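You operate a simulated robot arm through the tools that you are given. There is no shell and no other tool. Be economical: measure what you need, move in short steps, check, and stop when the job is done.

Carry out the task below with a simulated robot arm. There is one attempt and no reset: what you move stays moved.

## Task
Stack the white ice pack from the top of the boot bench on top of the blue ice pack.

The check looks at the end state, three seconds after you hand in, the way a careful person would. Anything else that was tipped, shoved, dropped, spilled or broken makes it a failure.

## Robot
A 7-joint arm with a two-finger parallel gripper on a trunk, on a base that drives. Base frame: it is fixed to the floor where the robot stands at the start and does not move with it; the origin is under the middle of the robot, x ahead of it, y to its left, z up. Units: mm, rad, N and s.
With the tool pointing down near the work surface it reaches from about 480 to 920 mm from the robot's upright axis, wherever it stands. Its first joint turns from -2.007 to 2.007 rad. Payload 3.91 kg.
The TCP is the grasp point between the finger pads, 30 mm short of the fingertips. In the tool frame z runs along the fingers and y along their closing line. Largest opening 110 mm; finger width 20, thickness 10; the body of the gripper, 48 by 112 mm, starts 55 mm behind the TCP.
Orientation is that of the tool frame in the base frame, as a unit quaternion [x, y, z, w]. With the fingers straight down and closing along the base's y, the tool's x points along the base's -x, its y along +y and its z along -z.

## Interface
- The arm moves only by the tool jog_arm. Its argument "plan" is a list of rows, each an object of numbers (a shift or turn left out is 0, a gripper value left out holds the last): "x", "y", "z": the shift along the base's x, y, z in units of 25 mm (1.0 is 25 mm); "rx", "ry", "rz": the turn, a rotation vector about the base's x, y, z in units of 8 degrees (1.0 is 8 degrees); "jaw": the gripper command, from -1 (shut) to 1 (fully open), values between in proportion. In form: [{"x": .., "y": .., "z": .., "rx": .., "ry": .., "rz": .., "jaw": ..}, ...]. A call has 1 to 10 rows; each row shifts and turns the commanded pose from where the row before left it. A call with a number of a shift or a turn outside -1 to 1 is refused whole. Rows are played at 5 a second. More than 50 mm and 0.15 rad between two rows, or a gripper value outside its range, and nothing of the call is played. A pose out of reach is approached as far as the arm can. The call stops where the force on the tool passes 40 N (or 10 N more than at its start, if that is more) or the arm is blocked; 0.2 s more then pass. The fingers move at their own pace (about 153 mm/s each) and stop on an object; they squeeze with about 22 N. The grip force told is the motor's: it shows also when the fingers shut on nothing. Time passes only in rows, and 0.2 s behind the last, so rows that do not move let the fingers close. It gives the time, the measured TCP pose, the force on the tool (base axes), the opening and the grip force at its end, in the units of the frame above (readings bear some noise), and new pictures: "pictures" is both (left out), scene, wrist or none.
- Cameras (640 x 400 px; columns grow to the right, rows downward): "scene" is now at [203.5, 140.4, 1320.3]; the picture's right is [-0.73, -0.69, 0.00], its down [-0.36, 0.38, -0.85] and it looks along [0.59, -0.62, -0.52] (base axes); focal length 232 px, centre (320, 200). "wrist" rides on the gripper at [-36, 0, -57] in the tool frame; the picture's right is [0.00, -1.00, 0.00], its down [0.97, 0.00, -0.24] and it looks along [0.24, 0.00, 0.97] (tool axes); focal length 218 px, centre (320, 200). There is no depth. A picture from a camera that has moved, and an enlarged one, comes with that camera's place and axes in the base frame and with its lens.
- slide_trunk(by): slides the trunk up (or, below 0, down) by that many mm; the arm and the scene camera ride with it, the base frame stays. It gives what a move gives, with no picture.
- base_move(legs): drives the robot by 1 to 6 legs, each [ahead, left, turn to the left] in mm, mm and rad, along the robot's own axes; the way and the turn of a leg run together, so that a leg with both is an arc; at most 1500 mm and 3.142 rad a leg. The arm and the cameras ride along, it lands a little off, and it stops where it bumps. It gives what a move gives, and a new picture of the scene camera.
- turn_head(pan, tilt): turns the head with the scene camera to pan (to the left, within 1.396 rad either way) and tilt (down, from -0.506 to 1.204), counted from straight ahead of the robot. It gives what a move gives, and a new picture of the scene camera.
- inspect(camera, box): a new picture of the part [left, top, right, bottom] of that camera's present view, enlarged. The clock stands still meanwhile.
- sign_off(): hands the job in; it is judged then, once.

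Work in short steps. Places have to be worked out from the pictures, the camera data and where the tool is seen: move nearer, look again, correct. Check each grasp and each placing, and mend what went wrong. You have 120 turns and 170 pictures in all, those below and enlarged ones among them. Open the gripper and draw the arm clear of the work before you hand the job in, unless the task says otherwise; then end with one line.

The tools are called after ">>>" as name(argument=value, ...) on one line, values as JSON. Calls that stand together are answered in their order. jog_arm: Moves the arm, as the interface text tells. Its arguments: {"type":"object","properties":{"plan":{"type":"array","items":{"type":"object","properties":{"x":{"type":"number"},"y":{"type":"number"},"z":{"type":"number"},"rx":{"type":"number"},"ry":{"type":"number"},"rz":{"type":"number"},"jaw":{"type":"number"}}}},"pictures":{"type":"string","enum":["both","scene","wrist","none"]}},"required":["plan"]} The other tools are called the same way: slide_trunk (by) slides the trunk up or down; base_move (legs) drives the base; turn_head (pan, tilt) turns the head that bears the scene camera; inspect (camera, box) takes an enlarged picture of a part of a camera's view; sign_off () hands the job in.

At the start:

```text
clock: 0.0
eef_pos: [542.6, -388.0, 1119.0]
tool_rot: [0.0, 1.0, 0.0, 0.0]
force: [0.1, -1.0, 0.6]
opening: 110.0
grip_force: 0.1
trunk travel left (down, up): [-650.0, 340.0]
robot x, y, heading: [-2.2, 0.5, 0.001]
head pan, tilt: [-0.813, 0.545]
```

scene: 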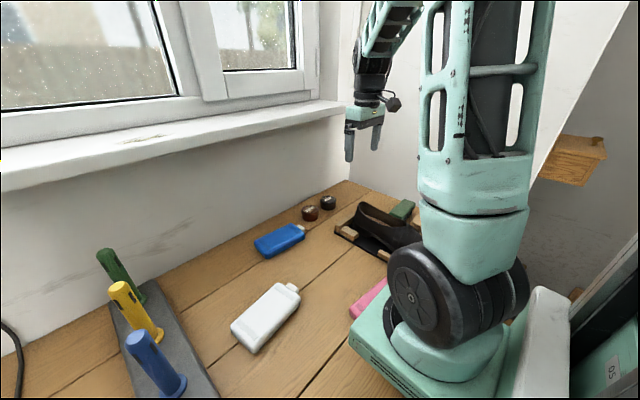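
wrist: 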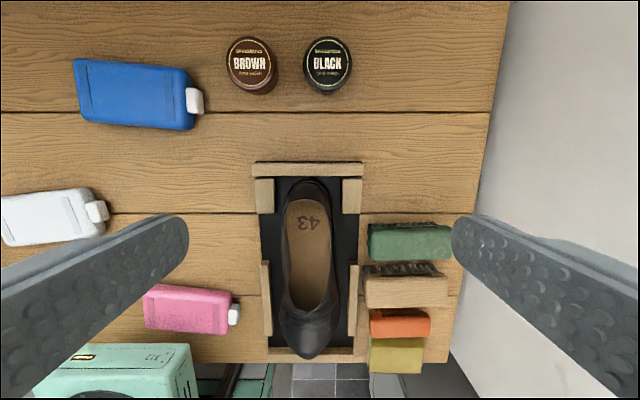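

The blue pack looks to be near (640,-160) and the white pack near (470,10), both lying flat. I'll carry the arm left at this height for a better look.

>>> jog_arm(plan=[{"y": 1}, {"y": 1}, {"y": 1}, {"y": 1}, {"y": 1}, {"y": 1}, {"y": 1}, {"y": 1}, {"y": 1}, {"y": 1}], pictures="none")

>>> jog_arm(plan=[{"y": 1}, {"y": 1}, {"y": 1}, {"y": 0.5}, {}])

```text
clock: 2.2
eef_pos: [543.9, -138.6, 1119.4]
tool_rot: [0.0, 1.0, 0.001, 0.0]
force: [0.0, 0.1, 0.6]
opening: 110.1
grip_force: 0.0
trunk travel left (down, up): [-650.0, 340.0]
robot x, y, heading: [0.1, 1.5, -0.0]
head pan, tilt: [-0.813, 0.545]
```

```text
clock: 3.4
eef_pos: [542.9, -49.3, 1119.4]
tool_rot: [0.0, 1.0, 0.001, -0.001]
force: [-0.2, 0.2, -0.5]
opening: 109.7
grip_force: 0.0
trunk travel left (down, up): [-650.0, 340.0]
robot x, y, heading: [-0.9, 2.6, 0.003]
head pan, tilt: [-0.813, 0.545]
camera scene: at [203.5, 140.4, 1320.3], right [-0.73, -0.69, 0.0], down [-0.36, 0.38, -0.85], along [0.59, -0.62, -0.52], focal length 232 px, centre (320, 200)
camera wrist: at [578.6, -49.6, 1176.8], right [0.0, -1.0, 0.0], down [-0.97, 0.0, 0.24], along [-0.24, 0.0, -0.97], focal length 218 px, centre (320, 200)
```

scene: 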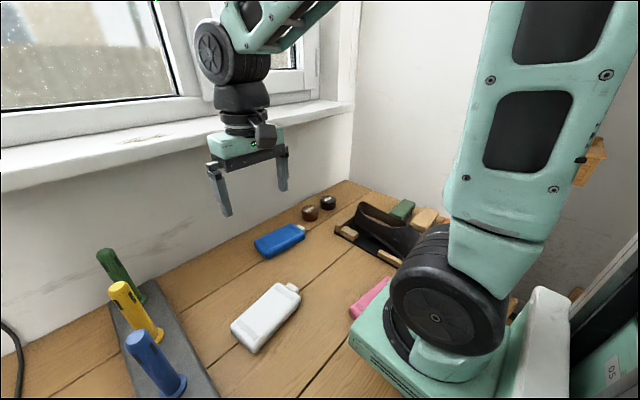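
wrist: 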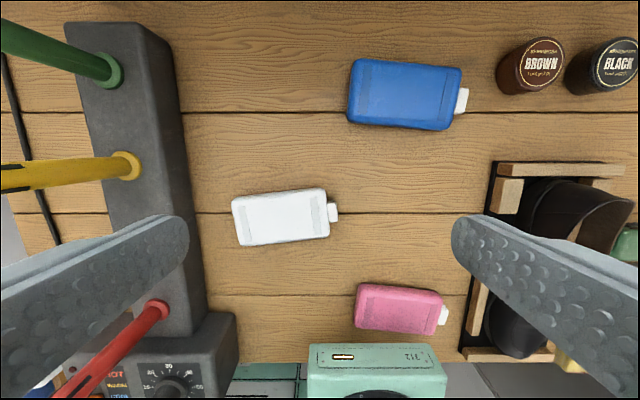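

White's centre comes out near (481,5) with its long axis turned about 7° from the base's -y toward +x. Blue's is near (638,-152), turned about -4°. I'll turn the tool about -83° so it closes across white's width.

>>> jog_arm(plan=[{"rz": -1}, {"rz": -1}, {"rz": -1}, {"rz": -1}, {"rz": -1}, {"rz": -1}, {"rz": -1}, {"rz": -1}, {"rz": -1}, {"rz": -1}], pictures="none")

>>> jog_arm(plan=[{"rz": -0.375, "x": -0.8, "y": 0.7, "z": -1}, {"x": -0.8, "y": 0.7, "z": -1}, {"x": -0.9, "y": 0.75, "z": -1}, {"z": -1}, {}])

```text
clock: 5.6
eef_pos: [540.7, -49.4, 1118.9]
tool_rot: [0.644, 0.765, 0.001, 0.0]
force: [0.7, 0.1, 0.9]
opening: 110.0
grip_force: 0.0
trunk travel left (down, up): [-650.0, 340.0]
robot x, y, heading: [3.3, 0.8, -0.003]
head pan, tilt: [-0.813, 0.545]
```

```text
clock: 6.8
eef_pos: [479.0, 5.4, 1019.1]
tool_rot: [0.663, 0.749, -0.001, 0.0]
force: [0.0, -0.5, -0.2]
opening: 109.8
grip_force: 0.1
trunk travel left (down, up): [-650.0, 340.0]
robot x, y, heading: [0.1, 0.8, 0.002]
head pan, tilt: [-0.813, 0.545]
camera scene: at [203.5, 140.4, 1320.4], right [-0.73, -0.69, 0.0], down [-0.36, 0.38, -0.85], along [0.59, -0.62, -0.52], focal length 232 px, centre (320, 200)
camera wrist: at [483.4, -30.3, 1076.8], right [-0.99, -0.12, 0.0], down [-0.12, 0.96, 0.24], along [-0.03, 0.24, -0.97], focal length 218 px, centre (320, 200)
```

scene: 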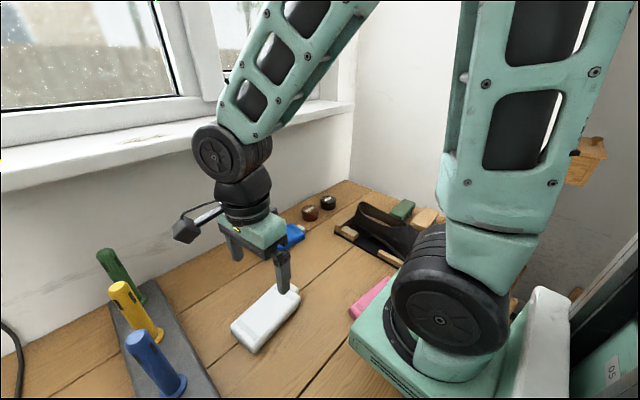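
wrist: 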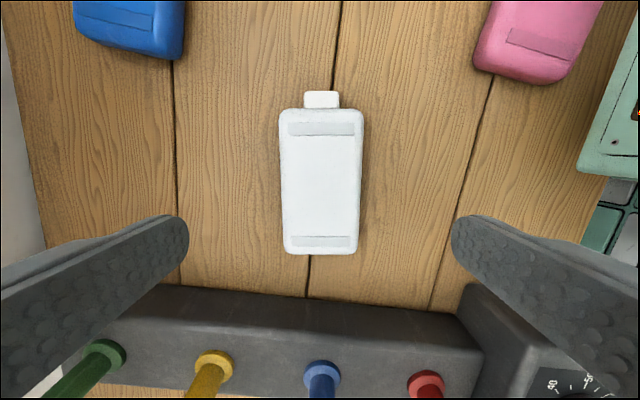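

The tool is centred on the white pack and lined up with it. I'll descend to about z=905 with the jaws open.

>>> jog_arm(plan=[{"z": -1}, {"z": -1}, {"z": -1}, {"z": -0.8}, {"z": -0.76}, {}])

```text
clock: 8.2
eef_pos: [481.7, 3.7, 904.5]
tool_rot: [0.662, 0.749, -0.001, 0.0]
force: [0.1, -0.1, -0.6]
opening: 109.9
grip_force: 0.1
trunk travel left (down, up): [-650.0, 340.0]
robot x, y, heading: [2.4, -1.8, 0.002]
head pan, tilt: [-0.813, 0.545]
camera scene: at [203.5, 140.4, 1320.4], right [-0.73, -0.69, 0.0], down [-0.36, 0.38, -0.85], along [0.59, -0.62, -0.52], focal length 232 px, centre (320, 200)
camera wrist: at [484.7, -30.3, 961.8], right [-0.99, -0.12, 0.0], down [-0.12, 0.96, 0.24], along [-0.03, 0.24, -0.97], focal length 218 px, centre (320, 200)
```

scene: 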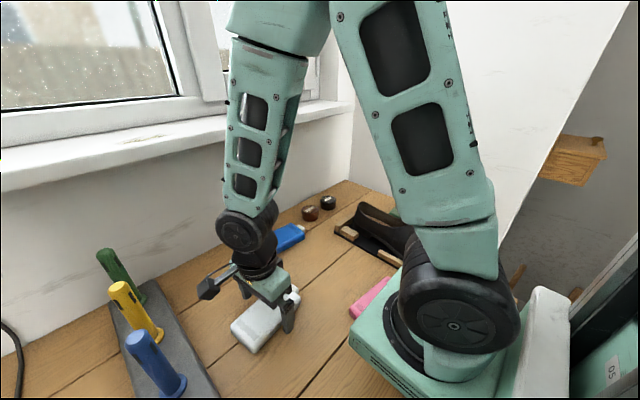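
wrist: 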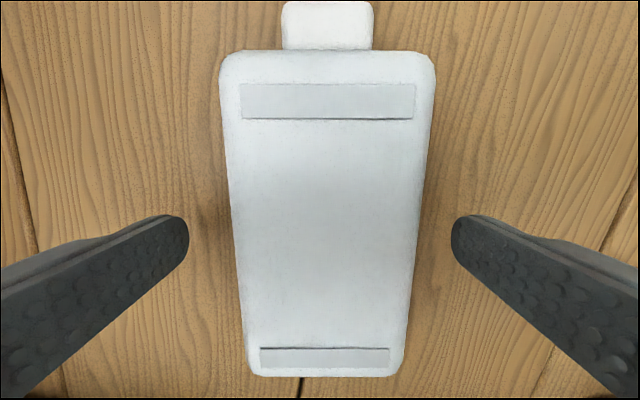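

The fingers straddle the pack, whose top is at about z=887. I'll lower 9 mm more and close.

>>> jog_arm(plan=[{"z": -0.36}, {}, {"jaw": -0.2}, {"jaw": -1}, {}, {}])

```text
clock: 9.6
eef_pos: [480.6, 4.3, 895.5]
tool_rot: [0.663, 0.749, 0.0, 0.001]
force: [-0.2, 0.1, 0.0]
opening: 73.6
grip_force: 22.2
trunk travel left (down, up): [-650.0, 340.0]
robot x, y, heading: [0.8, 3.4, 0.006]
head pan, tilt: [-0.813, 0.545]
camera scene: at [203.6, 140.4, 1320.3], right [-0.73, -0.69, 0.0], down [-0.36, 0.38, -0.85], along [0.59, -0.62, -0.52], focal length 232 px, centre (320, 200)
camera wrist: at [485.3, -30.9, 953.3], right [-0.99, -0.12, 0.0], down [-0.12, 0.96, 0.24], along [-0.03, 0.24, -0.97], focal length 218 px, centre (320, 200)
```

scene: 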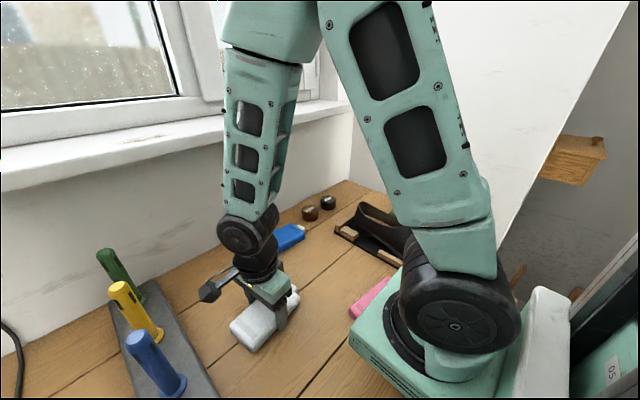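
wrist: 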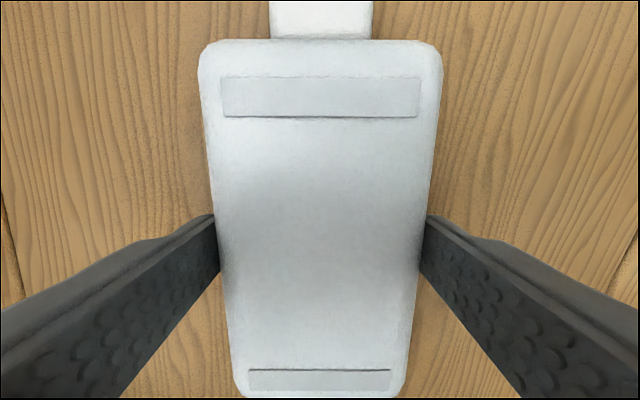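

Grip holds at an opening of 73.6 mm and 22 N. I'll lift 125 mm and check.

>>> jog_arm(plan=[{"z": 0.5}, {"z": 0.75}, {"z": 0.75}, {"z": 1}, {"z": 1}, {"z": 1}, {}], pictures="wrist")

>>> jog_arm(plan=[{"x": 0.78, "y": -0.78, "rz": -0.2}, {"x": 0.78, "y": -0.78, "rz": -0.2}, {"x": 0.78, "y": -0.78, "rz": -0.2}, {"x": 0.78, "y": -0.78, "rz": -0.2}, {"x": 0.78, "y": -0.78, "rz": -0.2}, {"x": 0.78, "y": -0.78, "rz": -0.2}, {"x": 0.78, "y": -0.78, "rz": -0.2}, {}])

```text
clock: 11.2
eef_pos: [481.9, 4.9, 1022.6]
tool_rot: [0.663, 0.749, 0.0, 0.0]
force: [-0.1, -0.2, -2.9]
opening: 73.8
grip_force: 22.0
trunk travel left (down, up): [-650.0, 340.0]
robot x, y, heading: [-4.6, 2.4, 0.003]
head pan, tilt: [-0.813, 0.545]
camera wrist: at [485.5, -30.4, 1080.0], right [-0.99, -0.12, 0.0], down [-0.12, 0.96, 0.24], along [-0.03, 0.24, -0.97], focal length 218 px, centre (320, 200)
```

wrist: 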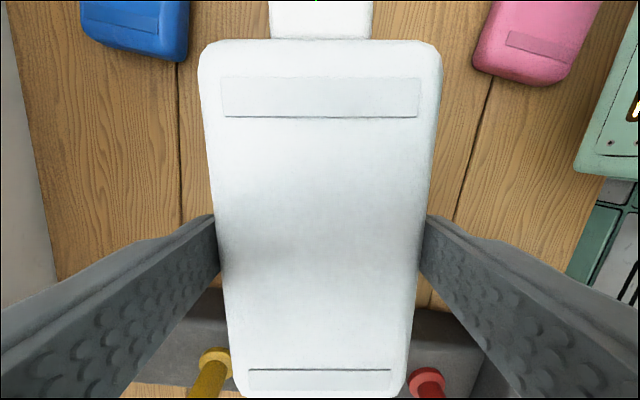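

```text
clock: 13.0
eef_pos: [616.5, -132.1, 1022.0]
tool_rot: [0.732, 0.681, 0.001, -0.001]
force: [0.3, 0.3, -2.7]
opening: 74.0
grip_force: 22.1
trunk travel left (down, up): [-650.0, 340.0]
robot x, y, heading: [-0.9, -3.1, 0.002]
head pan, tilt: [-0.813, 0.545]
camera scene: at [203.6, 140.4, 1320.3], right [-0.73, -0.69, 0.0], down [-0.36, 0.38, -0.85], along [0.59, -0.62, -0.52], focal length 232 px, centre (320, 200)
camera wrist: at [614.0, -167.7, 1078.9], right [-1.0, 0.07, 0.0], down [0.07, 0.97, 0.24], along [0.02, 0.24, -0.97], focal length 218 px, centre (320, 200)
```

scene: 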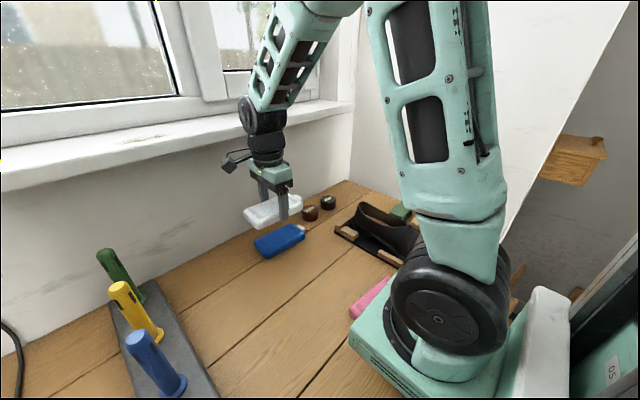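
wrist: 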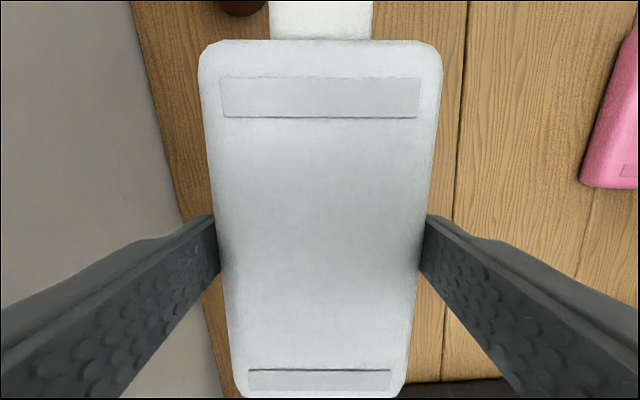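

The pack is held level. I'll move the last bit over blue to (638,-152) and lower to about z=945, then check from the scene camera.

>>> jog_arm(plan=[{"x": 0.43, "y": -0.4}, {"x": 0.43, "y": -0.4}, {"z": -1}, {"z": -1}, {"z": -1}, {}], pictures="none")

>>> inspect(camera="scene", box=[210, 150, 370, 270])

```text
clock: 14.4
eef_pos: [637.8, -151.9, 945.5]
tool_rot: [0.733, 0.681, 0.0, 0.0]
force: [-0.3, -0.7, -3.1]
opening: 73.7
grip_force: 21.9
trunk travel left (down, up): [-650.0, 340.0]
robot x, y, heading: [0.5, 0.4, 0.002]
head pan, tilt: [-0.813, 0.545]
```

```text
3.33 times, centred on (290, 210) of scene
camera zoom: at [203.6, 140.4, 1320.3], right [-0.73, -0.69, 0.0], down [-0.36, 0.38, -0.85], along [0.59, -0.62, -0.52], focal length 775 px, centre (420, 167)
```

zoom: 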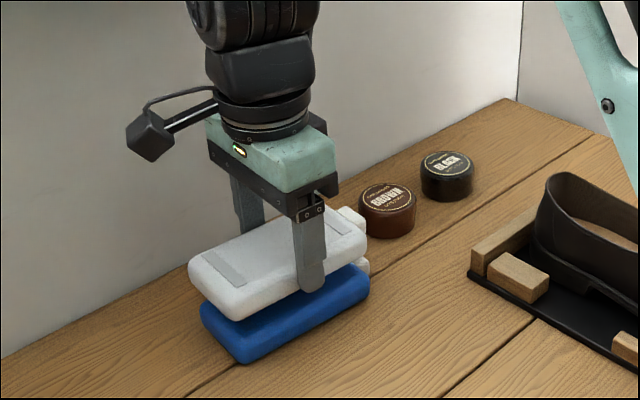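

White sits squarely above blue with a gap of about 22 mm. I'll lower slowly toward contact.

>>> jog_arm(plan=[{"z": -0.4}, {"z": -0.3}, {"z": -0.12}, {"z": -0.06}, {}], pictures="none")

>>> inspect(camera="scene", box=[210, 150, 370, 270])

```text
clock: 15.6
eef_pos: [637.0, -153.8, 924.0]
tool_rot: [0.733, 0.68, 0.0, 0.001]
force: [0.3, -1.0, -0.7]
opening: 73.7
grip_force: 22.0
trunk travel left (down, up): [-650.0, 340.0]
robot x, y, heading: [-0.3, -1.0, -0.003]
head pan, tilt: [-0.813, 0.545]
```

```text
3.33 times, centred on (290, 210) of scene
camera zoom: at [203.6, 140.4, 1320.4], right [-0.73, -0.69, 0.0], down [-0.36, 0.38, -0.85], along [0.59, -0.62, -0.52], focal length 775 px, centre (420, 167)
```

zoom: 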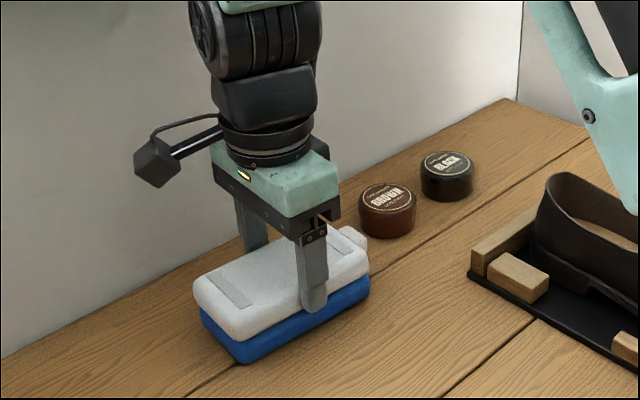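

White looks to be touching blue, and the load on the tool has fallen from -3 to about -0.7 N. I'll go down a little more to confirm contact.

>>> jog_arm(plan=[{"z": -0.04}, {}], pictures="none")

```text
clock: 16.2
eef_pos: [638.7, -153.2, 924.1]
tool_rot: [0.732, 0.681, 0.001, 0.0]
force: [-4.0, 1.5, 15.3]
opening: 73.5
grip_force: 21.7
trunk travel left (down, up): [-650.0, 340.0]
robot x, y, heading: [-0.3, -0.1, 0.001]
head pan, tilt: [-0.813, 0.545]
```

Contact is firm at 15 N. I'll back off 0.8 mm to ease the load, open the jaws slowly, and retreat straight up.

>>> jog_arm(plan=[{"z": 0.03}, {"jaw": 0.45}, {"jaw": 0.6}, {"jaw": 0.8}, {}], pictures="both")

```text
clock: 17.4
eef_pos: [637.9, -153.8, 924.1]
tool_rot: [0.732, 0.681, 0.0, 0.0]
force: [-0.8, 1.1, 0.0]
opening: 98.9
grip_force: 0.0
trunk travel left (down, up): [-650.0, 340.0]
robot x, y, heading: [4.1, 0.5, 0.001]
head pan, tilt: [-0.813, 0.545]
camera scene: at [203.6, 140.4, 1320.3], right [-0.73, -0.69, 0.0], down [-0.36, 0.38, -0.85], along [0.59, -0.62, -0.52], focal length 232 px, centre (320, 200)
camera wrist: at [635.5, -188.4, 981.2], right [-1.0, 0.07, 0.0], down [0.07, 0.97, 0.24], along [0.02, 0.24, -0.97], focal length 218 px, centre (320, 200)
```

scene: 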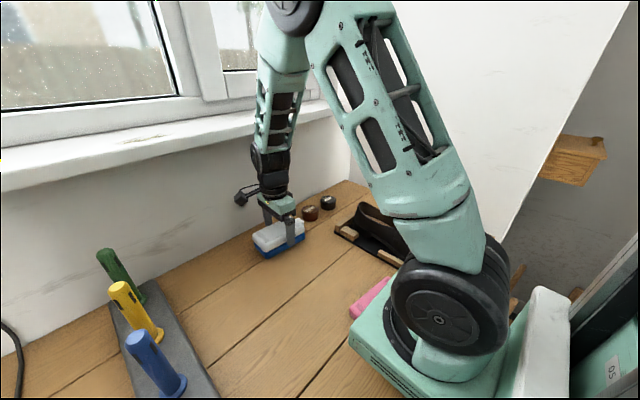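
wrist: 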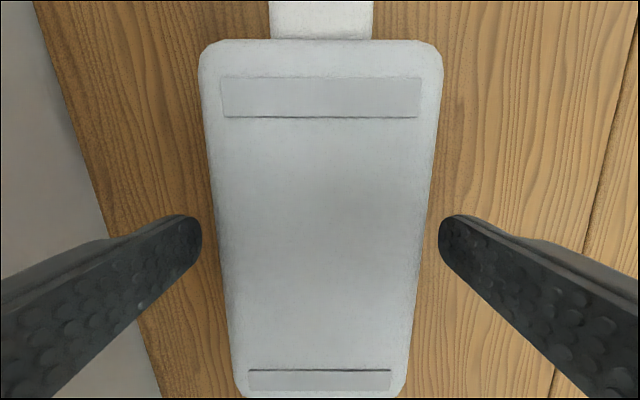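

The jaws are free of the pack and it has stayed in place. I'll retreat straight up and pull back a little, then look at the stack.

>>> jog_arm(plan=[{"z": 0.5}, {"z": 1}, {"z": 1}, {"z": 1}, {"z": 1}, {"z": 1, "x": -1}, {"z": 1, "x": -1}, {"x": -1}, {}], pictures="wrist")

>>> inspect(camera="scene", box=[210, 150, 370, 270])

```text
clock: 19.4
eef_pos: [563.1, -151.4, 1085.8]
tool_rot: [0.733, 0.68, 0.0, 0.0]
force: [0.4, 0.1, -0.1]
opening: 99.1
grip_force: 0.1
trunk travel left (down, up): [-650.0, 340.0]
robot x, y, heading: [0.4, 0.4, 0.005]
head pan, tilt: [-0.813, 0.545]
camera wrist: at [560.4, -187.0, 1142.8], right [-1.0, 0.07, 0.0], down [0.07, 0.97, 0.24], along [0.02, 0.24, -0.97], focal length 218 px, centre (320, 200)
```

wrist: 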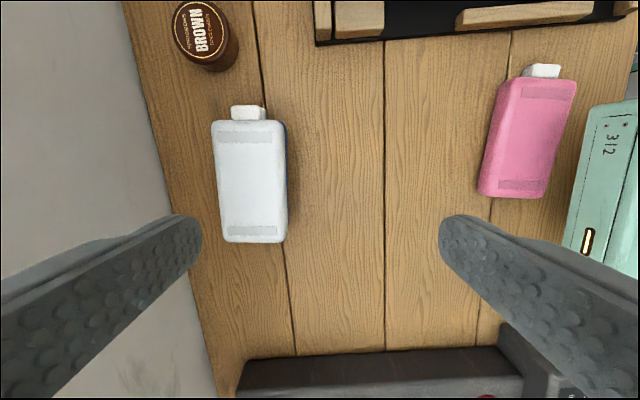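

```text
3.33 times, centred on (290, 210) of scene
camera zoom: at [203.6, 140.4, 1320.3], right [-0.73, -0.69, 0.0], down [-0.36, 0.38, -0.85], along [0.59, -0.62, -0.52], focal length 775 px, centre (420, 167)
```

zoom: 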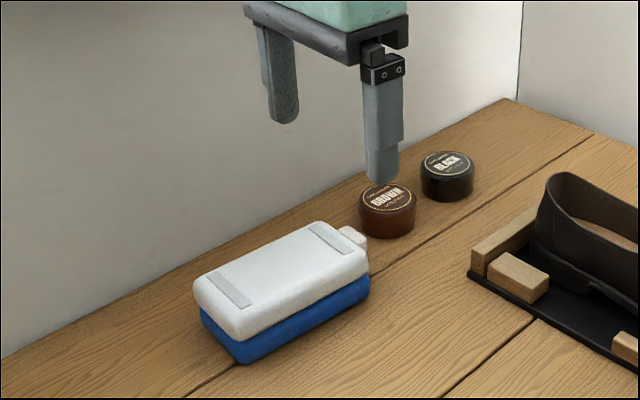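

The white pack lies flat and aligned on the blue one, the arm is clear, and the surrounding objects in view haven't moved. I'm handing in.

>>> sign_off()

```text
The job is handed in.
```

The white ice pack is stacked flat and aligned on top of the blue one; the gripper is open and clear, and the last pictures showed nothing else disturbed.
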